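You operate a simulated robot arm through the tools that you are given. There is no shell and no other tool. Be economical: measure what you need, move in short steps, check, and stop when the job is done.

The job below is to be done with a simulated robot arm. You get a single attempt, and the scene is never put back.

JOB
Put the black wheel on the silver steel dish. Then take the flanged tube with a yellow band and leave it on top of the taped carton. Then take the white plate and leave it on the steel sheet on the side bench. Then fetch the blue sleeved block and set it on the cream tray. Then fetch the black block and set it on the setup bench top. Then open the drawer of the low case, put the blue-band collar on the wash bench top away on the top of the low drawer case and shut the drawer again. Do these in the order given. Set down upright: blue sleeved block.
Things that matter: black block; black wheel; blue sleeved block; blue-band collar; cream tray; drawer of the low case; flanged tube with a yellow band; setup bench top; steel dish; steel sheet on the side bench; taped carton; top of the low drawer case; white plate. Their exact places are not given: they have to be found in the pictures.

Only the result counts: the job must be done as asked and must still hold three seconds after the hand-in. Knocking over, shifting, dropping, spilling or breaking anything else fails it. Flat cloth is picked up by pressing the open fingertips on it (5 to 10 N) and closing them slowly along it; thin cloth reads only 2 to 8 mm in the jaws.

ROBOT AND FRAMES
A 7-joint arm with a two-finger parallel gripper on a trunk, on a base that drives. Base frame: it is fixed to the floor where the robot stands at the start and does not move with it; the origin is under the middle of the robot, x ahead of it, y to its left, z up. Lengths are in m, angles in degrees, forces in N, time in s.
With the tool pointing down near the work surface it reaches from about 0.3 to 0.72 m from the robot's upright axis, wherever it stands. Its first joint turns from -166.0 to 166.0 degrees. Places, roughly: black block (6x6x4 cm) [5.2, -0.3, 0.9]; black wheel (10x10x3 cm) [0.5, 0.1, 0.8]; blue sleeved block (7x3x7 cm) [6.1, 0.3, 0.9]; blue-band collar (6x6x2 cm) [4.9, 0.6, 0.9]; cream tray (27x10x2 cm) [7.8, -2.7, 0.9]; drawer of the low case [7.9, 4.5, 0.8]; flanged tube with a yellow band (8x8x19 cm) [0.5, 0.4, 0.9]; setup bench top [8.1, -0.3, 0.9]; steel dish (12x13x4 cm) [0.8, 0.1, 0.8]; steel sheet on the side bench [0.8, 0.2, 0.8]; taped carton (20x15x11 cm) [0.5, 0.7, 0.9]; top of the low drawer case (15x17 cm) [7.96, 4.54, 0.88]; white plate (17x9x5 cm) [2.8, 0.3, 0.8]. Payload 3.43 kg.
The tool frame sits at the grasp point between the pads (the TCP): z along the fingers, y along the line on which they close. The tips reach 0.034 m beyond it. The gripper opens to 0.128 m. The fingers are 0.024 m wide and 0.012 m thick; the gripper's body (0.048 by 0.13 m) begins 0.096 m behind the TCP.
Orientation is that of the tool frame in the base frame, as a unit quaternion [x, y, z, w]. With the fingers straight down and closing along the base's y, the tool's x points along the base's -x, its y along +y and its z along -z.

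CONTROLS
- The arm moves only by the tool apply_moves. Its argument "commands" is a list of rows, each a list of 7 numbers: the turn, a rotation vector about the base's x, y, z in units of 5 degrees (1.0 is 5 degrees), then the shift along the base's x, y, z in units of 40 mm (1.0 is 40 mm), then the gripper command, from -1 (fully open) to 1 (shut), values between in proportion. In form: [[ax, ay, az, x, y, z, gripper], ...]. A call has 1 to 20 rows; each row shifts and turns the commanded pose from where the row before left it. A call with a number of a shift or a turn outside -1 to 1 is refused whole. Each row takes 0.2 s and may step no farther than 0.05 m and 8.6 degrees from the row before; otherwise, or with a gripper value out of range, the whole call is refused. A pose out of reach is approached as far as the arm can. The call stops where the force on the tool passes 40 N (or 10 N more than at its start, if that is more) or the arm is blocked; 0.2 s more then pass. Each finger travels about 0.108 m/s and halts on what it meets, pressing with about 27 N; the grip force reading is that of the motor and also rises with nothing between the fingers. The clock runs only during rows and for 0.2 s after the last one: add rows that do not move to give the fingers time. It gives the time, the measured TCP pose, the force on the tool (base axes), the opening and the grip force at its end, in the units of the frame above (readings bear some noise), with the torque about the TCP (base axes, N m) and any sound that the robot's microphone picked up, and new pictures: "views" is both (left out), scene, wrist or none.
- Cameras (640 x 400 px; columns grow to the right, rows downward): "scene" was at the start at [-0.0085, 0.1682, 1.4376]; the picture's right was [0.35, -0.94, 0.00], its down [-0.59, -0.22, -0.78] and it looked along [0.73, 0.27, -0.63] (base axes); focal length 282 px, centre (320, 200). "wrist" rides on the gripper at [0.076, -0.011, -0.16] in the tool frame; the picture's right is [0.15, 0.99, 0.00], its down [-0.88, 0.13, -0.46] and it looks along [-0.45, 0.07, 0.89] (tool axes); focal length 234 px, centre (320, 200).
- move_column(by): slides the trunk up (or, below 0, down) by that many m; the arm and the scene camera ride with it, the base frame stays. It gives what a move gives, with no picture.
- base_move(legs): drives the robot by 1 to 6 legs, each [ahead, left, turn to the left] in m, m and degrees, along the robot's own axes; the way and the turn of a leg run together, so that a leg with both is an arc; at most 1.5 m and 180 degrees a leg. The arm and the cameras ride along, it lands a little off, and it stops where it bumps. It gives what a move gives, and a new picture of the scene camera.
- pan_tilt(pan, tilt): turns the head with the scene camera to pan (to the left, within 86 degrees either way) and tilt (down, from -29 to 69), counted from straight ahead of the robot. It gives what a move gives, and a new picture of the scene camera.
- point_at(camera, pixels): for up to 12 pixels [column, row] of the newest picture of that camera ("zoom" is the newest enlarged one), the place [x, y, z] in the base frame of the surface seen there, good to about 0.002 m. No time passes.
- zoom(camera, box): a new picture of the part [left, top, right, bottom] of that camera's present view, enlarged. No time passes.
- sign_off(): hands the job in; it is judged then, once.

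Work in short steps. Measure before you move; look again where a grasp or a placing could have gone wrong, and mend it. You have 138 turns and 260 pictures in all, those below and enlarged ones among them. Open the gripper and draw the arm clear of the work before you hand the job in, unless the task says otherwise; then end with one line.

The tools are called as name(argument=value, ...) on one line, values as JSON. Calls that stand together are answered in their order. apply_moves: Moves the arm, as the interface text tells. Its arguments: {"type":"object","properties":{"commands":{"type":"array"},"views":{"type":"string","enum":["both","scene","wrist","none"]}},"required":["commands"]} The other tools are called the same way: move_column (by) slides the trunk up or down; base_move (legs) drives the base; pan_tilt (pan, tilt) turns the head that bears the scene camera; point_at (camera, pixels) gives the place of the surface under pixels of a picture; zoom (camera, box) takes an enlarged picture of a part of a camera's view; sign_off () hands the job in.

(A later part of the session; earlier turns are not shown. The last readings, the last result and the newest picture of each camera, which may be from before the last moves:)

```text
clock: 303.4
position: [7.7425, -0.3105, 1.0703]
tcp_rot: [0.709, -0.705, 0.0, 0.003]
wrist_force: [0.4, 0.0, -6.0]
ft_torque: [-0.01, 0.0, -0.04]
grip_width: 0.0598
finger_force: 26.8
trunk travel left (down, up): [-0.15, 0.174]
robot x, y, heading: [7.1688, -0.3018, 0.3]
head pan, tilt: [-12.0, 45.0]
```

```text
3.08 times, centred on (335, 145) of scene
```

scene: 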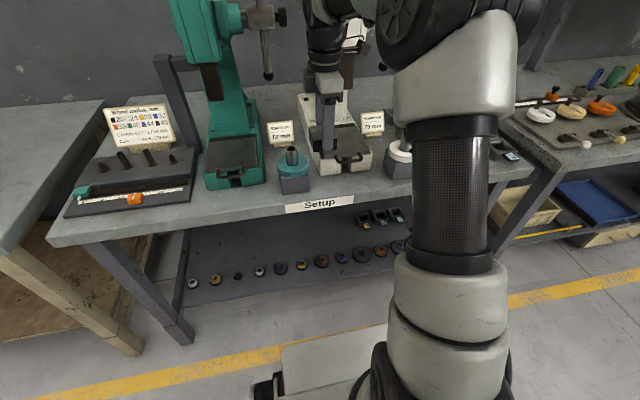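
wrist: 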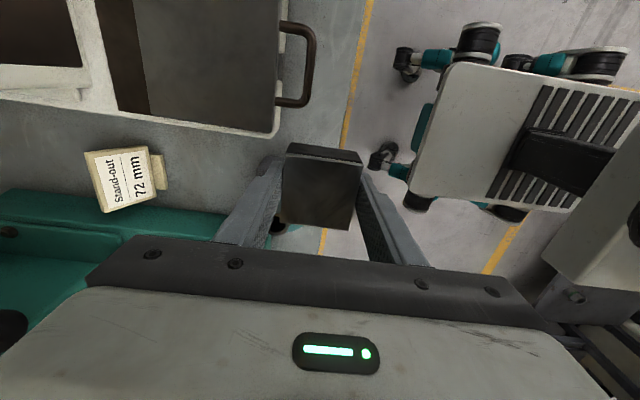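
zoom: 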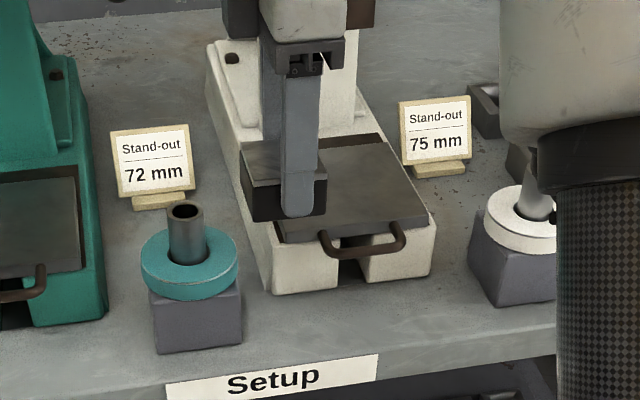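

The gap between fixture and handle is clear. Lower to 0.99 and check force, then on.

apply_moves(commands=[[0, 0, 0, 0, 0.03, -0.9, 1], [0, 0, 0, 0, 0, -0.9, 1], [0, 0, 0, 0, 0, 0, 1]], views="wrist")

zoom(camera="scene", box=[270, 100, 400, 220])

```text
clock: 304.2
position: [7.7416, -0.3089, 0.9975]
tcp_rot: [0.708, -0.706, -0.001, 0.001]
wrist_force: [0.5, -0.2, -4.9]
ft_torque: [-0.04, 0.03, -0.01]
grip_width: 0.0599
finger_force: 26.9
trunk travel left (down, up): [-0.15, 0.174]
robot x, y, heading: [7.1683, -0.3049, 0.3]
head pan, tilt: [-12.0, 45.0]
```

wrist: 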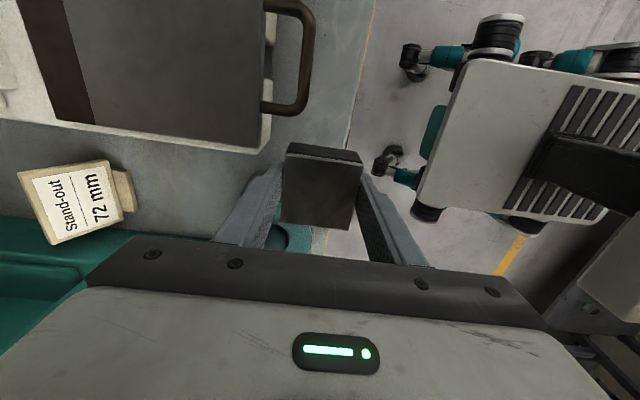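

```text
3.33 times, centred on (335, 160) of scene
```

zoom: 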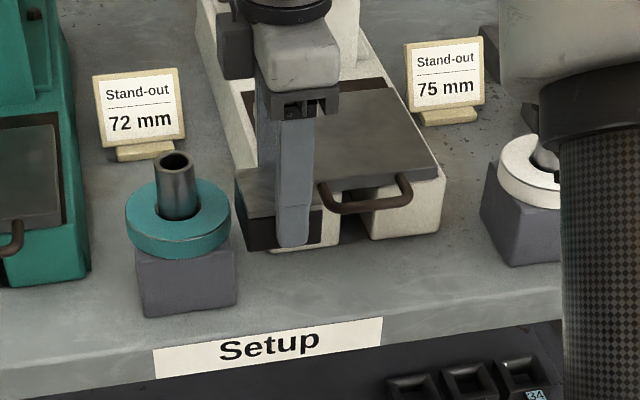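

No contact. Continue down to 0.93, then finely.

apply_moves(commands=[[0, 0, 0, 0, 0, -0.6, 1], [0, 0, 0, 0, 0, -0.6, 1], [0, 0, 0, 0, 0, -0.5, 1], [0, 0, 0, 0, 0, -0.2, 1], [0, 0, 0, 0, 0, -0.1, 1], [0, 0, 0, 0, 0, -0.05, 1], [0, 0, 0, 0, 0, 0, 1]], views="none")

zoom(camera="scene", box=[270, 100, 400, 220])

```text
clock: 305.8
position: [7.7412, -0.31, 0.9158]
tcp_rot: [0.708, -0.706, 0.0, 0.002]
wrist_force: [0.3, -0.1, -5.3]
ft_torque: [-0.01, 0.03, -0.02]
grip_width: 0.0596
finger_force: 26.8
trunk travel left (down, up): [-0.15, 0.174]
robot x, y, heading: [7.1671, -0.3061, 0.4]
head pan, tilt: [-12.0, 45.0]
```

```text
3.33 times, centred on (335, 160) of scene
```

zoom: 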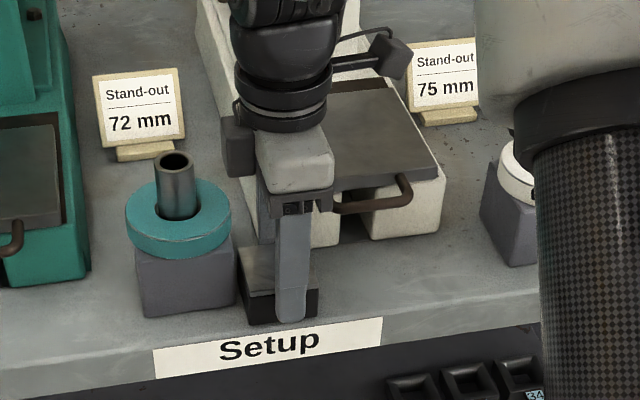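

Shift 5 mm back from the edge, then lower the last 3–4 mm.

apply_moves(commands=[[0, 0, 0, 0.12, 0, 0, 1], [0, 0, 0, 0, 0, -0.04, 1], [0, 0, 0, 0, 0, -0.03, 1], [0, 0, 0, 0, 0, -0.02, 1], [0, 0, 0, 0, 0, 0, 1]], views="none")

```text
clock: 307.0
position: [7.7477, -0.3087, 0.9141]
tcp_rot: [0.709, -0.706, 0.0, 0.002]
wrist_force: [0.8, 0.3, 1.1]
ft_torque: [-0.17, -0.18, -0.01]
grip_width: 0.0597
finger_force: 27.5
trunk travel left (down, up): [-0.15, 0.174]
robot x, y, heading: [7.1674, -0.3044, 0.4]
head pan, tilt: [-12.0, 45.0]
```

Contact made. Open just 5 mm per side and rise.

apply_moves(commands=[[0, 0, 0, 0, 0, 0, 0], [0, 0, 0, 0, 0, 0, -0.1], [0, 0, 0, 0, 0, 0, -0.1], [0, 0, 0, 0, 0, 0.4, -0.1], [0, 0, 0, 0, 0, 0.8, -0.1], [0, 0, 0, 0, 0, 1, -0.1], [0, 0, 0, 0, 0, 1, -0.1], [0, 0, 0, 0, 0, 1, -0.1], [0, 0, 0, 0, 0, 1, -0.1]], views="wrist")

zoom(camera="scene", box=[250, 80, 420, 220])

```text
clock: 309.0
position: [7.7465, -0.3084, 1.1208]
tcp_rot: [0.709, -0.705, -0.001, 0.002]
wrist_force: [0.6, 0.1, 0.4]
ft_torque: [0.0, 0.02, -0.01]
grip_width: 0.07
finger_force: 0.1
trunk travel left (down, up): [-0.15, 0.174]
robot x, y, heading: [7.1677, -0.3021, 0.3]
head pan, tilt: [-12.0, 45.0]
```

wrist: 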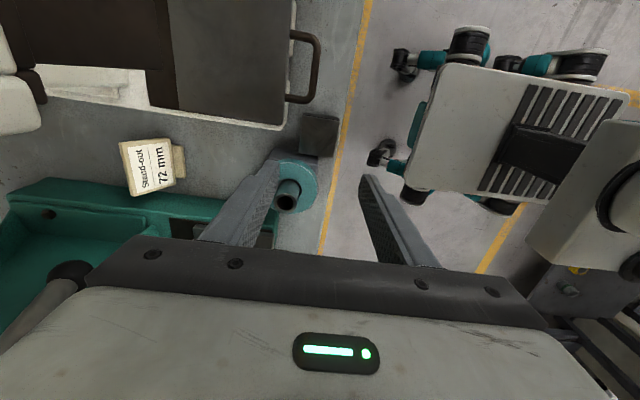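

```text
2.86 times, centred on (335, 150) of scene
```

zoom: 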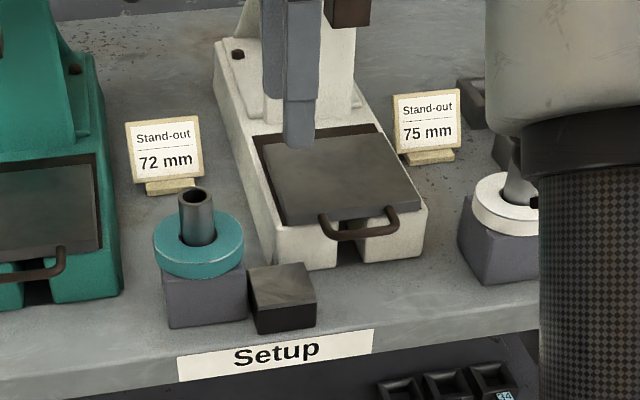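

Black block stands on the setup bench, nothing else disturbed. Retract, untwist the wrist, and look left toward the low drawer case.

apply_moves(commands=[[0, 0, 0, -1, 0, 0, -0.1], [0, 0, 0, -1, 0, 0, -0.1], [0, 0, -1, -0.9, 0, 0, -1], [0, 0, -1, -0.9, 0, 0, -1], [0, 0, -1, -0.9, 0, 0, -1], [0, 0, -1, -0.9, 0, 0, -1], [0, 0, -1, -0.9, 0, 0, -1], [0, 0, -1, -0.4, 0, 0, -1], [0, 0, -1, 0, 0, 0, -1], [0, 0, -1, 0, 0, 0, -1], [0, 0, -1, 0, 0, 0, -1], [0, 0, -1, 0, 0, 0, -1], [0, 0, -1, 0, 0, 0, -1], [0, 0, -1, 0, 0, 0, -1], [0, 0, -1, 0, 0, 0, -1], [0, 0, -1, 0, 0, 0, -1], [0, 0, -1, 0, 0, 0, -1], [0, 0, -1, 0, 0, 0, -1], [0, 0, -1, 0, 0, 0, -1], [0, 0, -1, 0, 0, 0, -1]], views="none")

base_move(legs=[[-0.15, 0, 0], [0, 0.9, 0]])

pan_tilt(pan=75, tilt=20)

```text
clock: 310.7
position: [7.4792, -0.3093, 1.0724]
tcp_rot: [-0.512, 0.855, 0.056, -0.064]
wrist_force: [-0.2, 0.1, 0.8]
ft_torque: [-0.02, 0.06, -0.02]
grip_width: 0.1278
finger_force: 0.1
trunk travel left (down, up): [-0.15, 0.174]
robot x, y, heading: [7.1659, -0.308, 0.4]
head pan, tilt: [-12.0, 45.0]
stopped in row 8: the arm was blocked; the commanded pose is now the measured one
```

```text
clock: 320.7
position: [7.3248, 0.5902, 1.0718]
tcp_rot: [-0.512, 0.854, 0.057, -0.066]
wrist_force: [-0.6, -1.1, -0.8]
ft_torque: [-0.04, -0.03, 0.01]
grip_width: 0.1281
finger_force: 0.0
trunk travel left (down, up): [-0.15, 0.174]
robot x, y, heading: [7.0135, 0.5931, 0.3]
head pan, tilt: [-12.0, 45.0]
```

scene: 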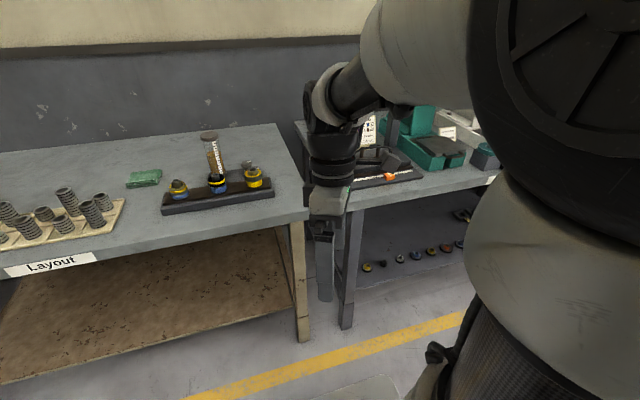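

```text
clock: 322.3
position: [7.325, 0.5893, 1.072]
tcp_rot: [-0.512, 0.855, 0.056, -0.066]
wrist_force: [0.1, -0.3, -0.7]
ft_torque: [0.0, 0.01, 0.02]
grip_width: 0.1276
finger_force: 0.1
trunk travel left (down, up): [-0.15, 0.174]
robot x, y, heading: [7.0123, 0.5944, 0.5]
head pan, tilt: [75.0, 20.0]
```

scene: 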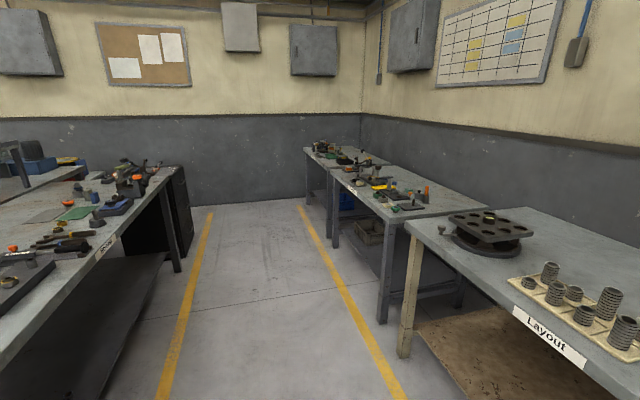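

The retraction went too far and the arm stopped, slightly tilted. Extend again 0.11 m, then correct the orientation back to straight down.

apply_moves(commands=[[0, 0, 0, 0.9, 0, 0.3, -1], [0, 0, 0, 0.9, 0, 0.3, -1], [0, 0, 0, 0.9, 0, 0.3, -1], [-0.103, -0.122, -0.948, 0, 0, 0, -1], [-0.103, -0.122, -0.948, 0, 0, 0, -1], [-0.103, -0.122, -0.948, 0, 0, 0, -1], [-0.103, -0.122, -0.948, 0, 0, 0, -1], [-0.103, -0.122, -0.948, 0, 0, 0, -1], [-0.103, -0.122, -0.948, 0, 0, 0, -1], [-0.103, -0.122, -0.948, 0, 0, 0, -1], [-0.103, -0.122, -0.948, 0, 0, 0, -1], [-0.103, -0.122, -0.948, 0, 0, 0, -1], [-0.103, -0.122, -0.948, 0, 0, 0, -1], [-0.103, -0.122, -0.948, 0, 0, 0, -1], [-0.103, -0.122, -0.948, 0, 0, 0, -1], [-0.103, -0.122, -0.948, 0, 0, 0, -1]], views="none")

zoom(camera="scene", box=[280, 130, 520, 280])

point_at(camera="scene", pixels=[[380, 215], [383, 320], [400, 350], [178, 262], [190, 240], [330, 245], [345, 205], [405, 208], [390, 195], [372, 165], [330, 155], [306, 200]])

```text
clock: 325.7
position: [7.4332, 0.59, 1.1083]
tcp_rot: [-0.001, 1.0, 0.001, 0.001]
wrist_force: [0.0, 0.2, -0.5]
ft_torque: [0.02, 0.0, 0.0]
grip_width: 0.1282
finger_force: 0.0
trunk travel left (down, up): [-0.15, 0.174]
robot x, y, heading: [7.0122, 0.594, 0.4]
head pan, tilt: [75.0, 20.0]
```

```text
2.67 times, centred on (400, 205) of scene
```

zoom: 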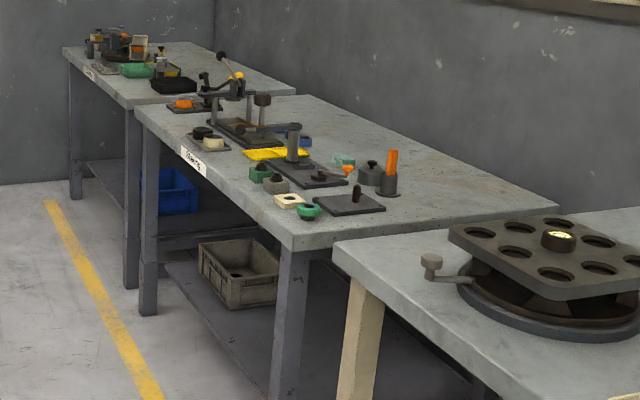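

```text
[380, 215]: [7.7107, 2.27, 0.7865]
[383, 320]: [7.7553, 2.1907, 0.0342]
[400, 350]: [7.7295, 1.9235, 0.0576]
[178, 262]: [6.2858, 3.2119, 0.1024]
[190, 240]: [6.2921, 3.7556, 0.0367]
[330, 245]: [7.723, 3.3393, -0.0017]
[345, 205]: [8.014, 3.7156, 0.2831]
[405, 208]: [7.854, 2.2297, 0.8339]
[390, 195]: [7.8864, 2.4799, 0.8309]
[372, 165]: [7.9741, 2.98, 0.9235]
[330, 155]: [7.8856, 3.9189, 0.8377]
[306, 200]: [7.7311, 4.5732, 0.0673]
```

The aisle to the last bench is clear. Drive left to y ≈ 4.2 and look at the bench.

base_move(legs=[[0, 1.2, 0], [0, 1.2, 0], [0, 1.2, 0]])

pan_tilt(pan=15, tilt=38)

```text
clock: 360.6
position: [7.3831, 4.2213, 1.1069]
tcp_rot: [-0.004, 1.0, 0.001, 0.0]
wrist_force: [-1.1, 0.3, 0.6]
ft_torque: [-0.04, 0.0, -0.02]
grip_width: 0.1281
finger_force: 0.0
trunk travel left (down, up): [-0.15, 0.174]
robot x, y, heading: [6.9619, 4.2304, 0.5]
head pan, tilt: [75.0, 20.0]
```

scene: 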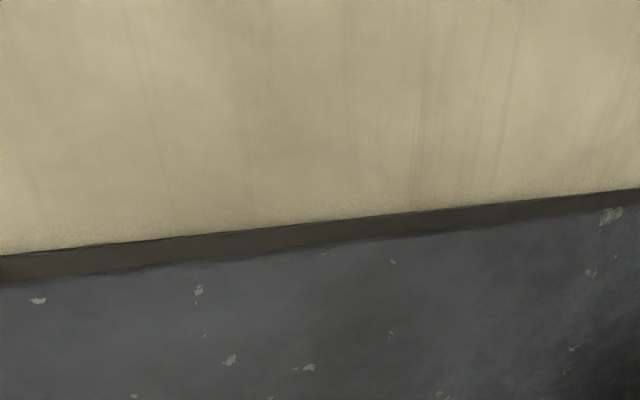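

```text
clock: 361.9
position: [7.3825, 4.2212, 1.1076]
tcp_rot: [-0.003, 1.0, 0.001, 0.0]
wrist_force: [-0.2, 0.0, -0.2]
ft_torque: [-0.01, -0.01, -0.02]
grip_width: 0.1278
finger_force: 0.1
trunk travel left (down, up): [-0.15, 0.174]
robot x, y, heading: [6.9638, 4.2246, 0.8]
head pan, tilt: [15.0, 38.0]
```

scene: 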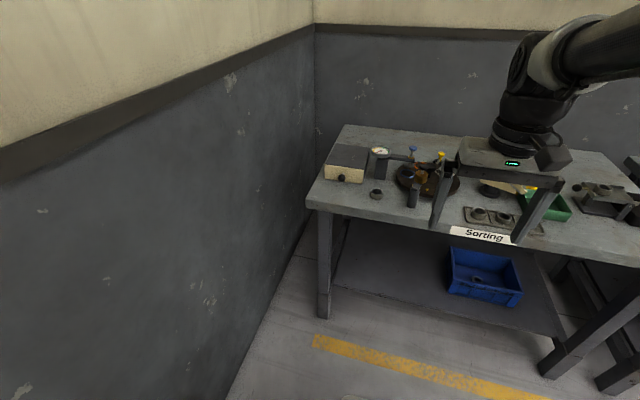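

The low case with a wooden drawer front and a knob is at (347,165). Zoom and measure.

zoom(camera="scene", box=[300, 120, 420, 220])

point_at(camera="scene", pixels=[[260, 220], [240, 360], [310, 205], [325, 315]])

```text
4.00 times, centred on (360, 170) of scene
```

zoom: 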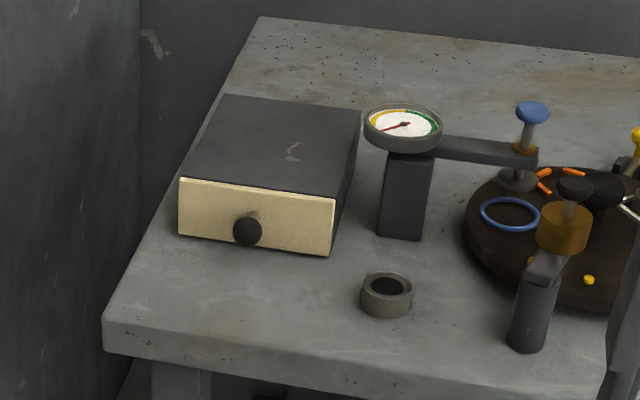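

```text
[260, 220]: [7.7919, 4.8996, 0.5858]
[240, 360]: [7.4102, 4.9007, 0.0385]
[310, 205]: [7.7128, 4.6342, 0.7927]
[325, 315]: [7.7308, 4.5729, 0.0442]
```

point_at(camera="zoom", pixels=[[247, 229], [185, 182], [332, 202], [182, 232], [330, 250], [225, 98], [360, 112], [290, 140], [250, 260], [387, 292], [255, 214], [400, 190]])

```text
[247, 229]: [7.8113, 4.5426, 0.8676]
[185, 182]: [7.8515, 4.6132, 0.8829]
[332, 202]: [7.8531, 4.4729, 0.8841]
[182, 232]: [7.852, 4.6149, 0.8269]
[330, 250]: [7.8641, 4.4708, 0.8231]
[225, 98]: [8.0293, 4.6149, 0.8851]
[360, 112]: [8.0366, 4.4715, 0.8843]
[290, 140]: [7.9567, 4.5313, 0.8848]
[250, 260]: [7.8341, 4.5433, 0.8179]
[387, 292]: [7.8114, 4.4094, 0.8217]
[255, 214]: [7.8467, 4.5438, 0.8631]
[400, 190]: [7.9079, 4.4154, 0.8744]
```

Knob tip at (7.811, 4.543, ~0.862), drawer front x 7.852, case top 0.885. Drive ahead 0.27 and left 0.25, then go over the knob.

base_move(legs=[[0.27, 0.25, -0.5]])

apply_moves(commands=[[0, 0, 0, 0.9, 0.4, 0, -0.5], [0, 0, 0, 0.9, 0.4, 0, -0.5], [0, 0, 0, 0.9, 0.2, -0.3, -0.5], [0, 0, 0, 0.9, 0, -0.5, -0.5], [0, 0, 0, 0, 0, -1, -0.5], [0, 0, 0, 0, 0, -0.5, -0.5], [0, 0, 0, 0, 0, 0, -0.5]])

```text
clock: 364.9
position: [7.6493, 4.4688, 1.1079]
tcp_rot: [0.002, 1.0, 0.001, 0.0]
wrist_force: [0.2, 0.5, 1.0]
ft_torque: [0.0, -0.01, 0.01]
grip_width: 0.1281
finger_force: 0.0
trunk travel left (down, up): [-0.15, 0.174]
robot x, y, heading: [7.2303, 4.4776, 0.0]
head pan, tilt: [15.0, 38.0]
```

scene: 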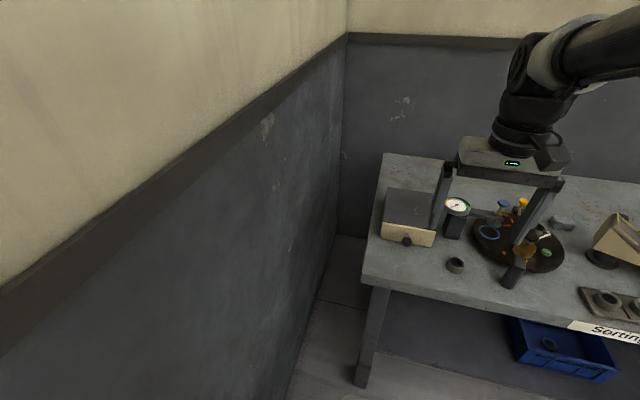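

```text
clock: 366.5
position: [7.7953, 4.5072, 1.0162]
tcp_rot: [0.002, 1.0, 0.001, -0.001]
wrist_force: [0.8, -0.7, 0.5]
ft_torque: [0.0, -0.05, -0.01]
grip_width: 0.0961
finger_force: 0.0
trunk travel left (down, up): [-0.15, 0.174]
robot x, y, heading: [7.2318, 4.4802, 0.3]
head pan, tilt: [15.0, 38.0]
```

scene: 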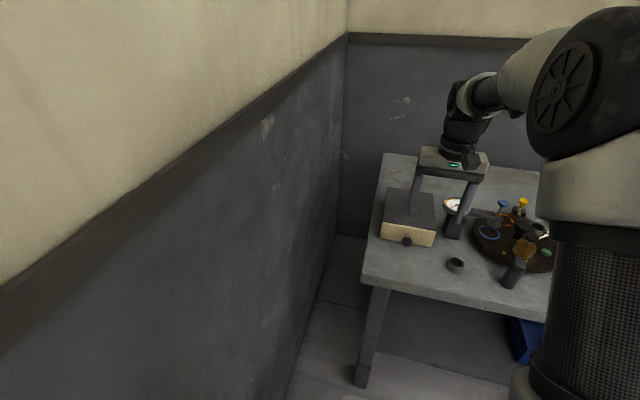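
wrist: 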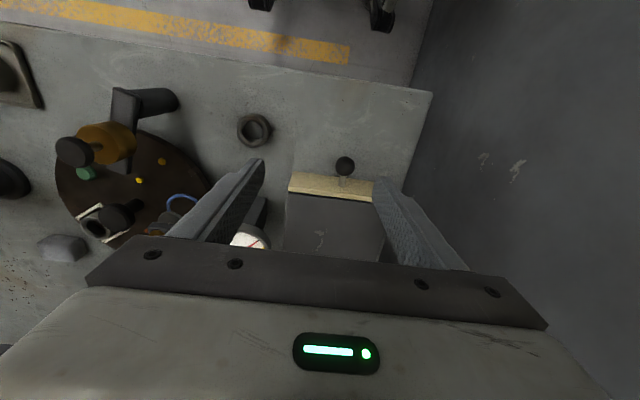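

Measure the ball knob in the wrist view.

point_at(camera="wrist", pixels=[[345, 165], [336, 166], [354, 166], [345, 158], [344, 180], [330, 185], [245, 235]])

```text
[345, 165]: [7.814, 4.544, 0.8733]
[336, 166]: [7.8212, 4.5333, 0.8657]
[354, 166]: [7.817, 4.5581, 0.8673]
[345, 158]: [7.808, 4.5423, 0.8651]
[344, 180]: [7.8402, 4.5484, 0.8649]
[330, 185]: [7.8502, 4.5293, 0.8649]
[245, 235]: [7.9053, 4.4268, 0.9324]
```

Ball knob centre (7.817, 4.545, 0.861). Move over it, lower to TCP 0.875 with the jaws at ~5 cm, and close.

apply_moves(commands=[[0, 0, 0, 0.5, 0.8, 0, 0.2], [0, 0, 0, 0.07, 0.15, 0, 0.2], [0, 0, 0, 0, 0, -1, 0.2], [0, 0, 0, 0, 0, -1, 0.2], [0, 0, 0, 0, 0, -1, 0.2], [0, 0, 0, 0, 0, -0.53, 0.2], [0, 0, 0, 0, 0, 0, 0.2], [0, 0, 0, 0, 0, 0, 1], [0, 0, 0, 0, 0, 0, 1]])

```text
clock: 368.5
position: [7.8173, 4.5467, 0.8736]
tcp_rot: [0.002, 1.0, 0.002, 0.0]
wrist_force: [-0.7, 1.6, -2.5]
ft_torque: [0.02, -0.53, 0.0]
grip_width: 0.0276
finger_force: 45.2
trunk travel left (down, up): [-0.15, 0.174]
robot x, y, heading: [7.2311, 4.4748, -0.1]
head pan, tilt: [15.0, 38.0]
```

scene: 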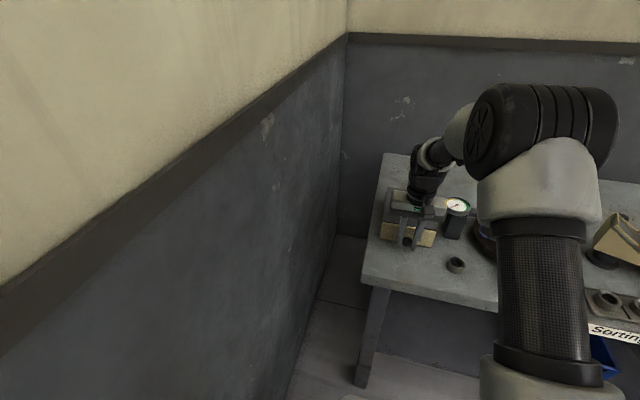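
wrist: 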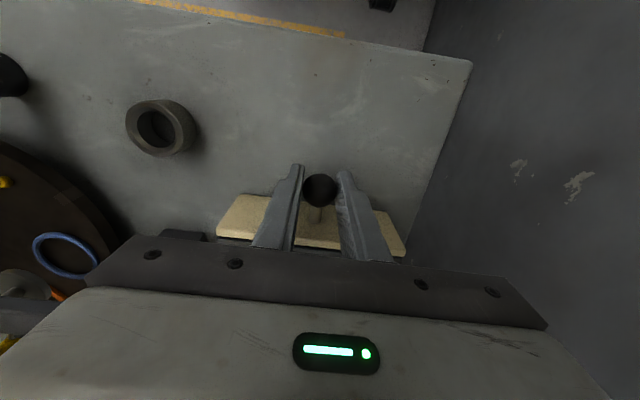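

Knob gripped (0.0276 m). Pull slowly in −x by about 8 cm.

apply_moves(commands=[[0, 0, 0, -0.2, 0, 0, 1], [0, 0, 0, -0.3, 0, 0, 1], [0, 0, 0, -0.3, 0, 0, 1], [0, 0, 0, -0.3, 0, 0, 1], [0, 0, 0, -0.3, 0, 0, 1], [0, 0, 0, -0.3, 0, 0, 1], [0, 0, 0, -0.3, 0, 0, 1], [0, 0, 0, 0, 0, 0, 1]])

```text
clock: 370.3
position: [7.7368, 4.5472, 0.8726]
tcp_rot: [0.002, 1.0, 0.001, -0.002]
wrist_force: [-0.1, 8.2, -27.2]
ft_torque: [0.06, -0.14, 0.08]
grip_width: 0.0274
finger_force: 44.6
trunk travel left (down, up): [-0.15, 0.174]
robot x, y, heading: [7.2306, 4.48, -0.2]
head pan, tilt: [15.0, 38.0]
```

scene: 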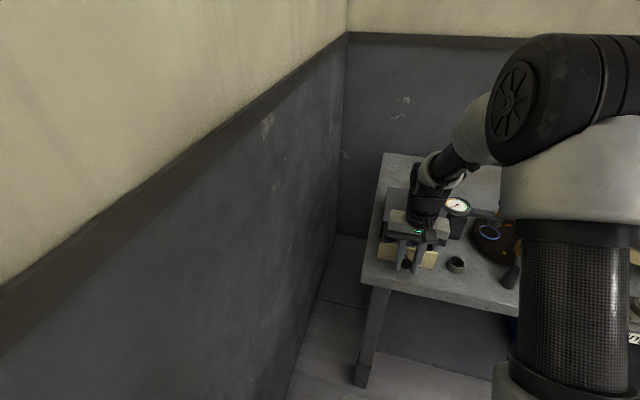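
wrist: 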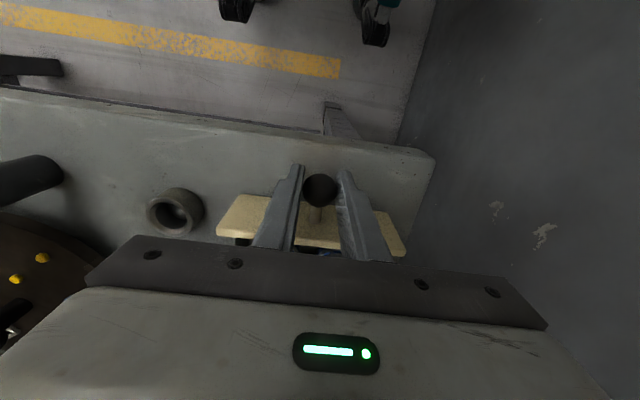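

Drawer came out ~8 cm. Release the knob, rise and check.

apply_moves(commands=[[0, 0, 0, 0, 0, 0, 0.7], [0, 0, 0, 0, 0, 0, 0.3], [0, 0, 0, 0, 0, 0, 0.2], [0, 0, 0, 0, 0, 0.5, 0.2], [0, 0, 0, 0, 0, 1, 0.2], [0, 0, 0, 0, 0, 1, 0.2], [0, 0, 0, -0.3, 0, 1, 0.2], [0, 0, 0, -0.6, 0, 1, 0.2], [0, 0, 0, -0.6, 0, 1, -1]])

zoom(camera="scene", box=[350, 160, 500, 280])

```text
clock: 372.3
position: [7.6769, 4.5469, 1.0932]
tcp_rot: [0.001, 1.0, 0.001, -0.001]
wrist_force: [-0.8, -0.3, -0.7]
ft_torque: [0.02, 0.04, -0.02]
grip_width: 0.1281
finger_force: 0.0
trunk travel left (down, up): [-0.15, 0.174]
robot x, y, heading: [7.2277, 4.4822, 0.2]
head pan, tilt: [15.0, 38.0]
```

scene: 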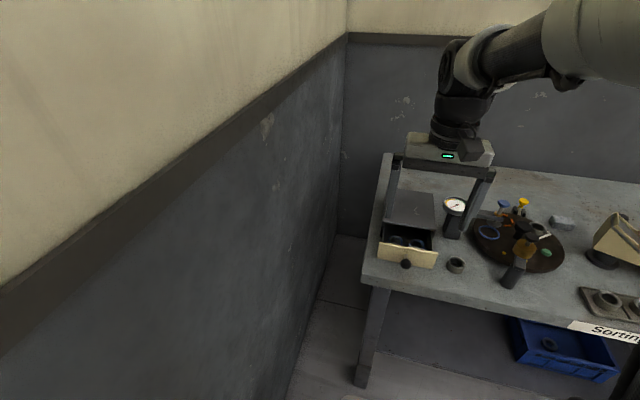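
wrist: 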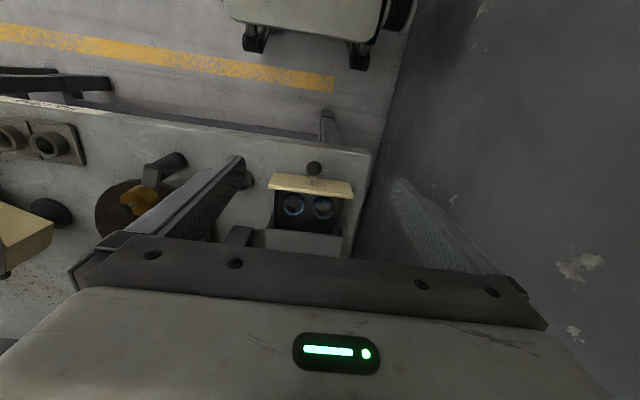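

```text
3.33 times, centred on (425, 220) of scene
```

zoom: 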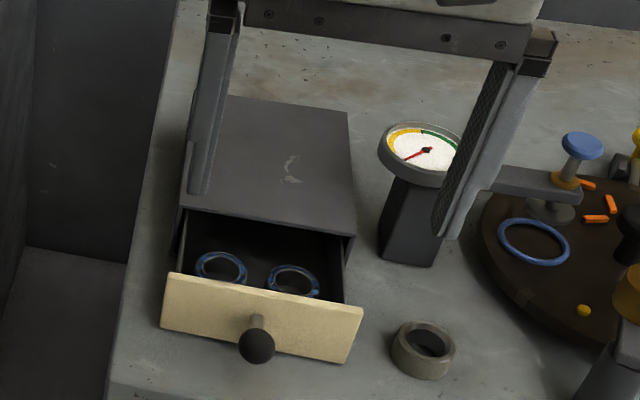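

Drawer is open (two rings inside) and the case didn't move. Now fetch the collar from the Wash bench; drive back along the aisle.

base_move(legs=[[-0.25, 0, 0], [0, -1.35, 0], [0, -1.35, 0], [0, -1.35, 0], [0, -1.3, 0]])

```text
clock: 424.9
position: [7.3843, -0.8253, 1.0946]
tcp_rot: [-0.002, 1.0, 0.001, 0.001]
wrist_force: [-0.7, -0.5, 0.1]
ft_torque: [0.04, -0.01, 0.02]
grip_width: 0.1279
finger_force: 0.1
trunk travel left (down, up): [-0.15, 0.174]
robot x, y, heading: [6.9376, -0.9009, 0.6]
head pan, tilt: [15.0, 38.0]
```

scene: 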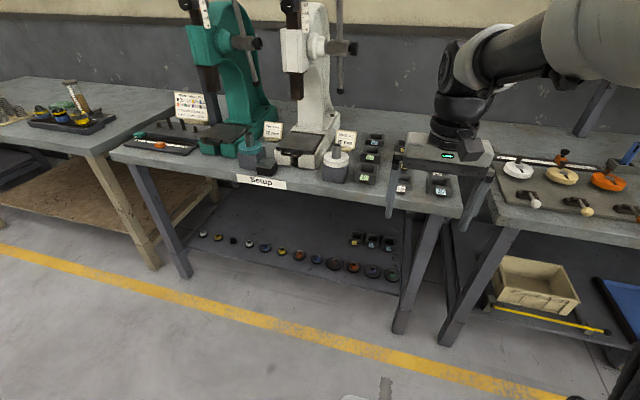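

Back along y ≈ −0.9 to x ≈ 4.0, then left into the space before the Wash bench.

base_move(legs=[[0, 0, -0.6], [-1.48, 0, 0], [-1.45, 0, 0], [0, 1.45, 0]])

pan_tilt(pan=0, tilt=38)

```text
clock: 452.9
position: [4.4931, 0.608, 1.0939]
tcp_rot: [0.015, 1.0, 0.001, 0.0]
wrist_force: [-0.4, 0.4, 0.1]
ft_torque: [0.03, -0.02, -0.01]
grip_width: 0.1281
finger_force: 0.1
trunk travel left (down, up): [-0.15, 0.174]
robot x, y, heading: [4.0435, 0.5507, -1.8]
head pan, tilt: [15.0, 38.0]
```

scene: 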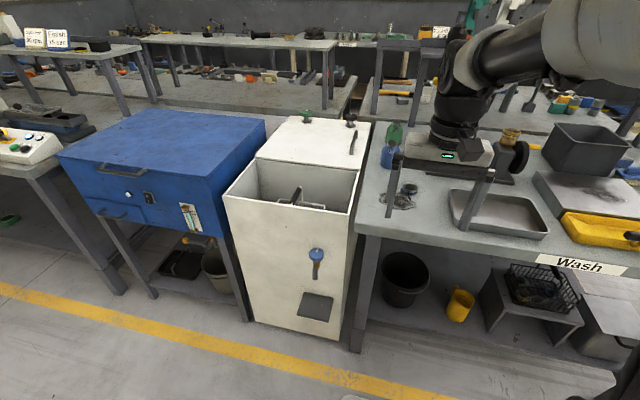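

```text
clock: 453.7
position: [4.4928, 0.608, 1.0938]
tcp_rot: [0.016, 1.0, 0.001, 0.0]
wrist_force: [-0.3, 0.5, 0.3]
ft_torque: [-0.04, 0.0, 0.04]
grip_width: 0.1278
finger_force: 0.0
trunk travel left (down, up): [-0.15, 0.174]
robot x, y, heading: [4.0467, 0.5514, -1.6]
head pan, tilt: [0.0, 38.0]
```

scene: 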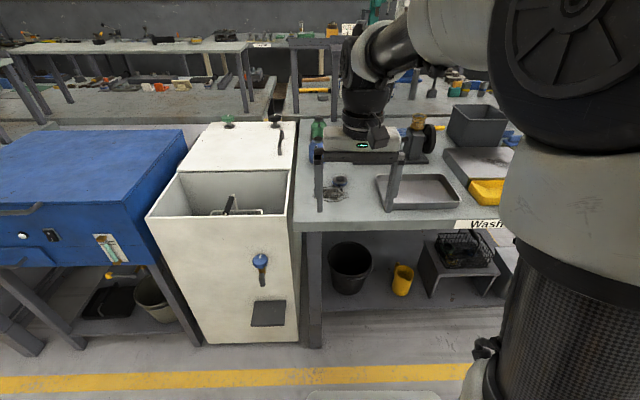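

Drive ahead 0.2 m, then look at the collar near (340,180) with the wrist camera.

base_move(legs=[[0.2, 0, 1.6]])

apply_moves(commands=[[0, 0, 0, 0.9, -0.2, 0, -1], [0, 0, 0, 0.9, -0.2, 0, -1], [0, 0, 0, 0.9, -0.2, 0, -1], [0, 0, 0, 0.9, 0, 0, -1], [0, 0, 0, 0, 0, -0.5, -1], [0, 0, 0, 0, 0, 0, -1]])

```text
clock: 455.3
position: [4.6914, 0.6155, 1.0934]
tcp_rot: [0.003, 1.0, 0.001, 0.0]
wrist_force: [0.0, 0.7, -0.3]
ft_torque: [0.05, 0.03, 0.01]
grip_width: 0.128
finger_force: 0.1
trunk travel left (down, up): [-0.15, 0.174]
robot x, y, heading: [4.2463, 0.5447, -0.2]
head pan, tilt: [0.0, 38.0]
```

scene: 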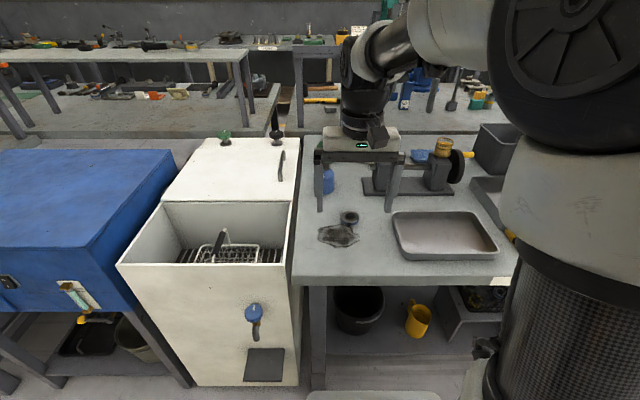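

```text
clock: 456.7
position: [4.8332, 0.5919, 1.0749]
tcp_rot: [0.002, 1.0, 0.001, 0.0]
wrist_force: [-0.6, 0.6, -0.2]
ft_torque: [0.03, -0.01, 0.04]
grip_width: 0.1279
finger_force: 0.0
trunk travel left (down, up): [-0.15, 0.174]
robot x, y, heading: [4.2461, 0.5467, -0.1]
head pan, tilt: [0.0, 38.0]
```

scene: 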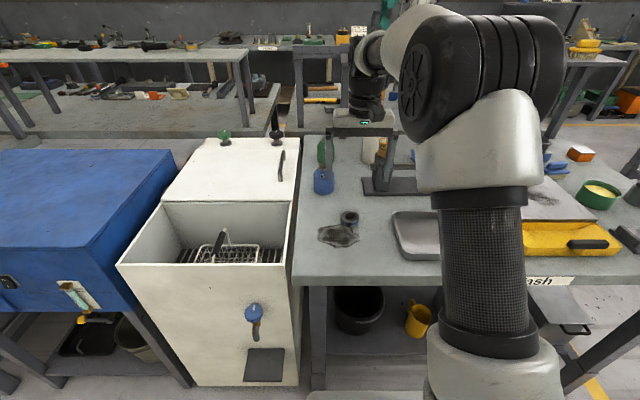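
wrist: 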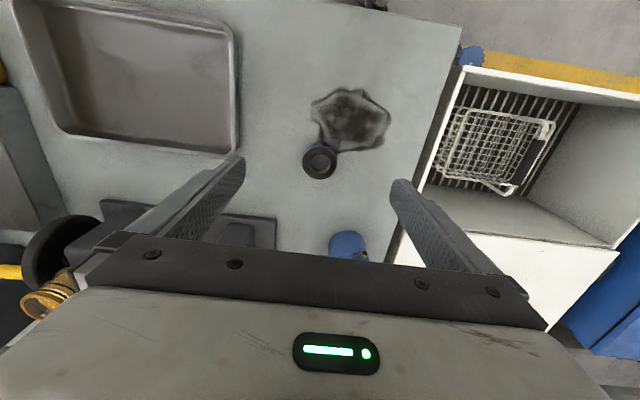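

zoom(camera="wrist", box=[260, 70, 420, 190])

point_at(camera="wrist", pixels=[[320, 148], [305, 160], [335, 161], [320, 176], [320, 161], [345, 110], [330, 130], [385, 120], [290, 200], [350, 190], [345, 240]])

```text
3.33 times, centred on (340, 130) of wrist
```

zoom: 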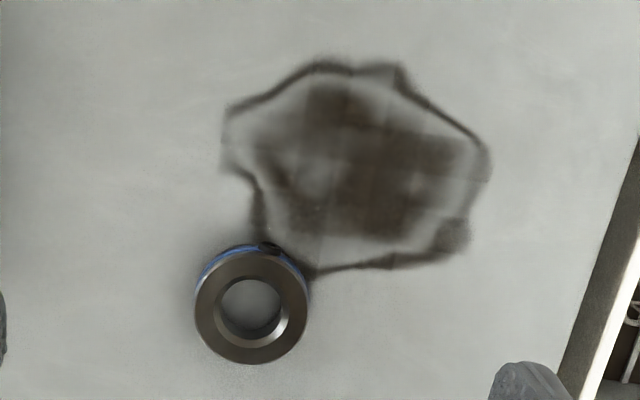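

```text
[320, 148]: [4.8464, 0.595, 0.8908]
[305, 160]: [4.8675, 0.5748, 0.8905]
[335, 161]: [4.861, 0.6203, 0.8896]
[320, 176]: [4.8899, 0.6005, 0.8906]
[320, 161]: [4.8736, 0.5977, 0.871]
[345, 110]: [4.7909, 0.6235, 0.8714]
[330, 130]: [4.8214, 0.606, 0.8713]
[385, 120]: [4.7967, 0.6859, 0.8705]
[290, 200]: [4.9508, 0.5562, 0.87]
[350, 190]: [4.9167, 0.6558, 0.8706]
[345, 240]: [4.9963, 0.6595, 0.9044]
```

Collar centre (4.867, 0.598), top 0.891. Move over, descend to TCP 0.909 and close.

apply_moves(commands=[[0, 0, 0, 0.85, 0.15, 0, -0.4], [0, 0, 0, 0, 0, -1, -0.4], [0, 0, 0, 0, 0, -1, -0.4], [0, 0, 0, 0, 0, -1, -0.4], [0, 0, 0, 0, 0, -0.7, -0.4], [0, 0, 0, 0, 0, -0.45, -0.4], [0, 0, 0, 0, 0, 0, -0.4], [0, 0, 0, 0, 0, 0, 0.3], [0, 0, 0, 0, 0, 0, 1], [0, 0, 0, 0, 0, 0, 1], [0, 0, 0, 0, 0, 0.4, 1], [0, 0, 0, 0, 0, 1, 1], [0, 0, 0, 0, 0, 1, 1], [0, 0, 0, 0, 0, 1, 1], [0, 0, 0, -0.6, 0, 1, 1], [0, 0, 0, -0.8, 0, 0.2, 1], [0, 0, 0, -1, 0, 0, 1], [0, 0, 0, -1, 0, 0, 1], [0, 0, 0, -0.8, 0, 0, 1]])

```text
clock: 460.7
position: [4.7004, 0.5994, 1.0936]
tcp_rot: [0.003, 1.0, 0.001, 0.0]
wrist_force: [-0.8, 0.3, -3.1]
ft_torque: [0.03, 0.01, -0.01]
grip_width: 0.0531
finger_force: 27.1
trunk travel left (down, up): [-0.15, 0.174]
robot x, y, heading: [4.2437, 0.5457, -0.3]
head pan, tilt: [0.0, 38.0]
```

scene: 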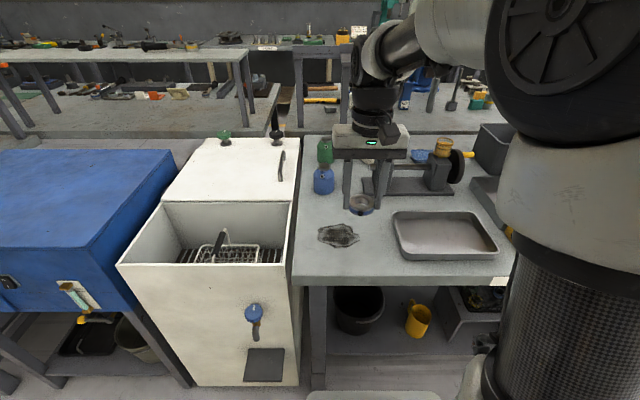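
wrist: 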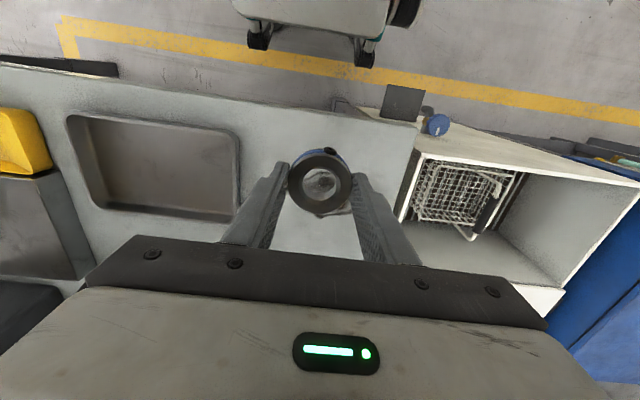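

Collar held (0.053, blue band visible). Return the same way.

base_move(legs=[[-0.2, 0, 0.3], [0, -1.42, 0], [0, 0, 0], [1.46, 0, 0], [1.46, 0, 0]])

```text
clock: 489.7
position: [7.3837, -0.8422, 1.0941]
tcp_rot: [0.004, 1.0, 0.0, -0.001]
wrist_force: [-0.5, 0.1, -2.8]
ft_torque: [-0.01, 0.02, 0.0]
grip_width: 0.0528
finger_force: 26.3
trunk travel left (down, up): [-0.15, 0.174]
robot x, y, heading: [6.9236, -0.8923, -0.1]
head pan, tilt: [0.0, 38.0]
```

scene: 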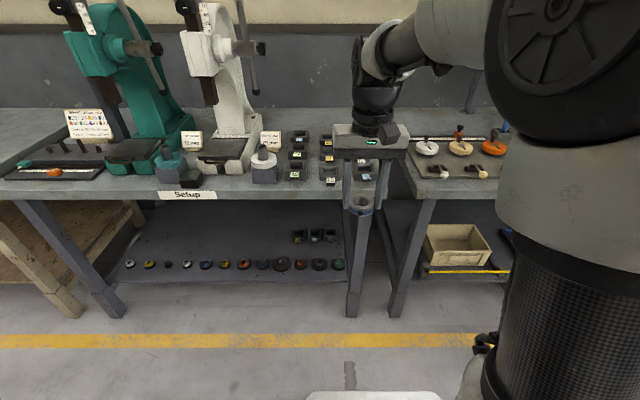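

Now left along the aisle back to the low drawer case (y ≈ 4.48).

base_move(legs=[[0, 1.35, 0], [0, 1.35, 0], [0, 1.35, 0], [0, 1.3, 0]])

```text
clock: 540.8
position: [7.4766, 4.5039, 1.0942]
tcp_rot: [0.018, 1.0, 0.001, 0.0]
wrist_force: [0.6, 0.1, -3.5]
ft_torque: [0.02, -0.03, -0.01]
grip_width: 0.053
finger_force: 26.8
trunk travel left (down, up): [-0.15, 0.174]
robot x, y, heading: [7.0186, 4.463, -1.9]
head pan, tilt: [0.0, 38.0]
```

scene: 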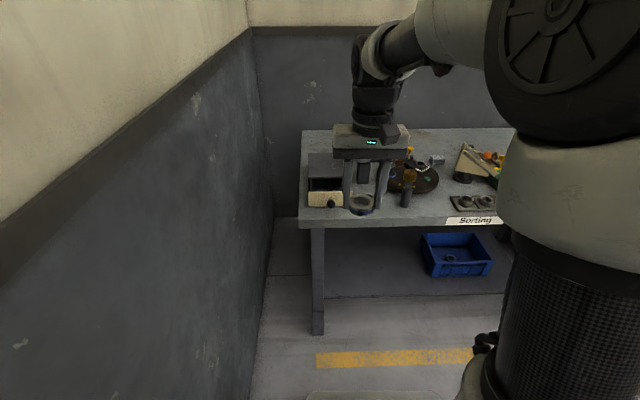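

Drive ahead 0.3 m with a heading fix, then extend over the case top.

base_move(legs=[[0.28, 0.02, 1.9]])

pan_tilt(pan=10, tilt=42)

```text
clock: 542.8
position: [7.7582, 4.5359, 1.0935]
tcp_rot: [0.001, 1.0, 0.0, 0.0]
wrist_force: [-0.8, 0.7, -1.9]
ft_torque: [-0.01, -0.03, -0.01]
grip_width: 0.0529
finger_force: 27.1
trunk travel left (down, up): [-0.15, 0.174]
robot x, y, heading: [7.303, 4.4826, 0.1]
head pan, tilt: [0.0, 38.0]
```

scene: 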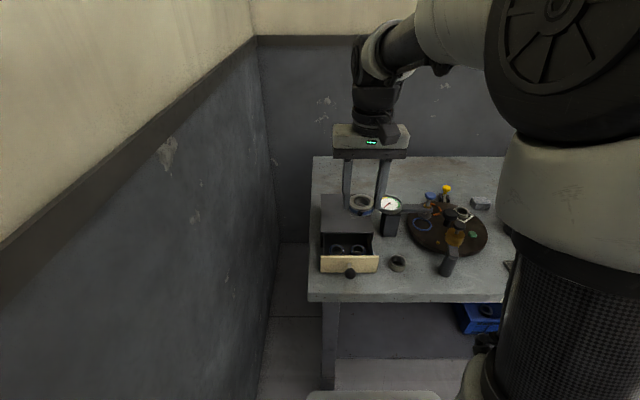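

```text
clock: 543.5
position: [7.7571, 4.5351, 1.0954]
tcp_rot: [0.0, 1.0, 0.001, 0.0]
wrist_force: [0.8, 0.7, -2.0]
ft_torque: [0.0, 0.0, 0.01]
grip_width: 0.0529
finger_force: 26.7
trunk travel left (down, up): [-0.15, 0.174]
robot x, y, heading: [7.3015, 4.4806, 0.1]
head pan, tilt: [10.0, 42.0]
```

scene: 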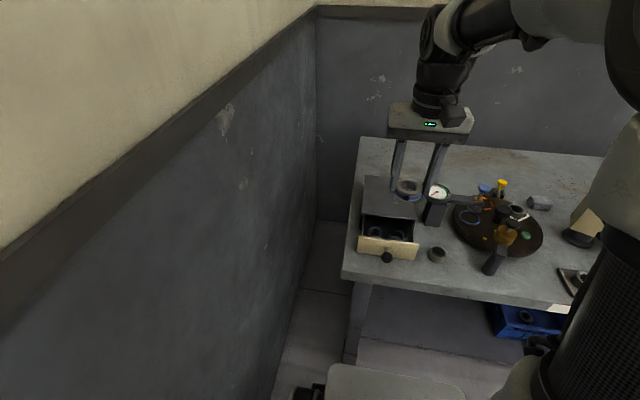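

Extend to (7.945, 4.547) and lower to ~0.935 (contact expected at ≈ 0.924).

apply_moves(commands=[[0, 0, 0, 1, 0.1, 0, 1], [0, 0, 0, 1, 0.1, 0, 1], [0, 0, 0, 1, 0.1, 0, 1], [0, 0, 0, 1, 0, 0, 1], [0, 0, 0, 0.7, 0, -0.5, 1], [0, 0, 0, 0, 0, -1, 1], [0, 0, 0, 0, 0, -1, 1], [0, 0, 0, 0, 0, -1, 1], [0, 0, 0, 0, 0, -0.4, 1], [0, 0, 0, 0, 0, 0, 1]])

zoom(camera="scene", box=[340, 120, 490, 270])

```text
clock: 545.7
position: [7.9425, 4.5466, 0.9363]
tcp_rot: [-0.001, 1.0, 0.001, 0.0]
wrist_force: [0.6, 0.5, -2.0]
ft_torque: [0.0, 0.02, -0.01]
grip_width: 0.0531
finger_force: 27.0
trunk travel left (down, up): [-0.15, 0.174]
robot x, y, heading: [7.3036, 4.4779, 0.2]
head pan, tilt: [10.0, 42.0]
```

scene: 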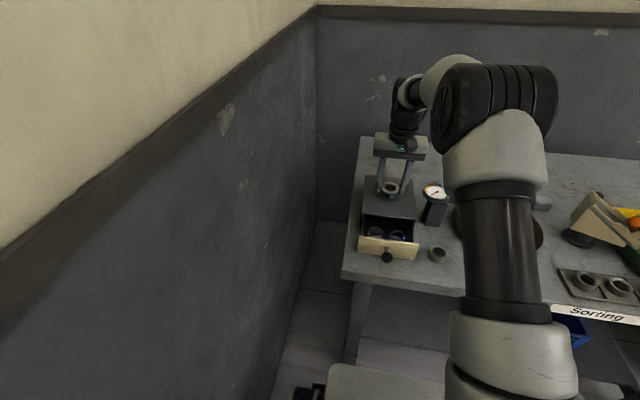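
wrist: 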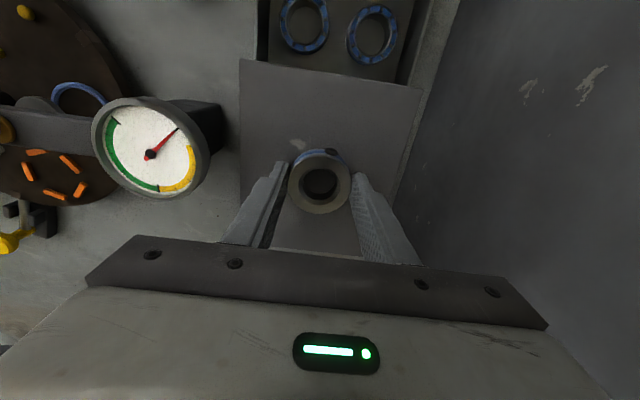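

```text
2.67 times, centred on (415, 195) of scene
```

zoom: 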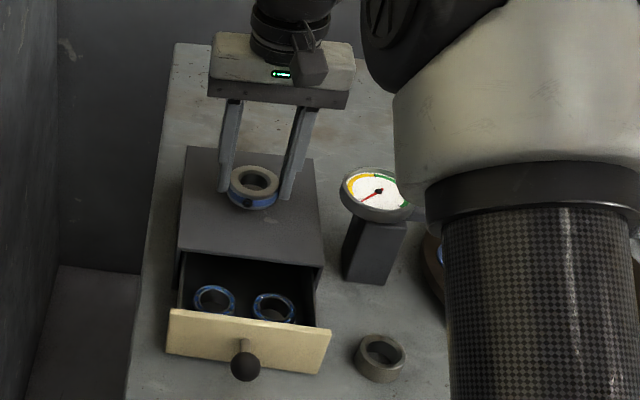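

Over the top, centred. Lower finely until contact.

apply_moves(commands=[[0, 0, 0, 0, 0, -0.15, 1], [0, 0, 0, 0, 0, -0.06, 1], [0, 0, 0, 0, 0, -0.04, 1], [0, 0, 0, 0, 0, 0, 1]], views="none")

apply_moves(commands=[[0, 0, 0, 0, 0, -0.03, 1], [0, 0, 0, 0, 0, 0, 1]], views="none")

```text
clock: 546.7
position: [7.9442, 4.5483, 0.9273]
tcp_rot: [0.0, 1.0, 0.001, 0.001]
wrist_force: [-1.0, -0.2, -1.6]
ft_torque: [-0.03, 0.01, -0.01]
grip_width: 0.0531
finger_force: 26.8
trunk travel left (down, up): [-0.15, 0.174]
robot x, y, heading: [7.3015, 4.4824, 0.2]
head pan, tilt: [10.0, 42.0]
```

```text
clock: 547.3
position: [7.9439, 4.5469, 0.926]
tcp_rot: [0.0, 1.0, 0.0, -0.001]
wrist_force: [0.2, 0.3, -2.2]
ft_torque: [-0.02, 0.04, 0.02]
grip_width: 0.0531
finger_force: 26.9
trunk travel left (down, up): [-0.15, 0.174]
robot x, y, heading: [7.3031, 4.4837, 0.6]
head pan, tilt: [10.0, 42.0]
```

apply_moves(commands=[[0, 0, 0, 0, 0, -0.04, 1], [0, 0, 0, 0, 0, 0, 1]], views="none")

apply_moves(commands=[[0, 0, 0, 0, 0, -0.03, 1], [0, 0, 0, 0, 0, 0, 1]], views="wrist")

```text
clock: 547.9
position: [7.9451, 4.5474, 0.9251]
tcp_rot: [0.0, 1.0, 0.0, 0.0]
wrist_force: [-0.7, 0.7, -2.1]
ft_torque: [0.02, 0.0, 0.03]
grip_width: 0.0529
finger_force: 27.5
trunk travel left (down, up): [-0.15, 0.174]
robot x, y, heading: [7.2985, 4.4816, 0.2]
head pan, tilt: [10.0, 42.0]
```

```text
clock: 548.5
position: [7.9448, 4.5476, 0.9252]
tcp_rot: [0.0, 1.0, 0.002, 0.001]
wrist_force: [-1.3, 0.5, 0.8]
ft_torque: [-0.06, 0.0, -0.02]
grip_width: 0.0527
finger_force: 26.7
trunk travel left (down, up): [-0.15, 0.174]
robot x, y, heading: [7.3, 4.4829, 0.1]
head pan, tilt: [10.0, 42.0]
```

wrist: 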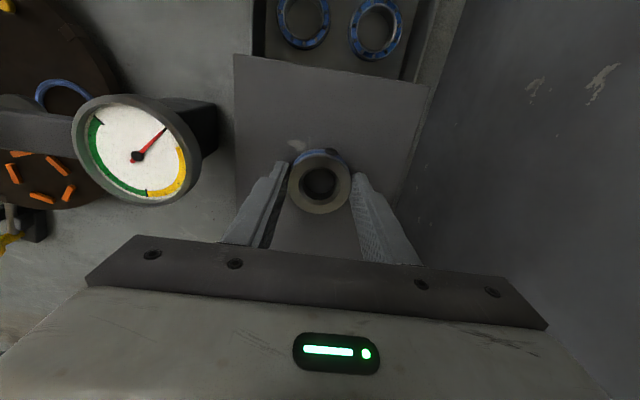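

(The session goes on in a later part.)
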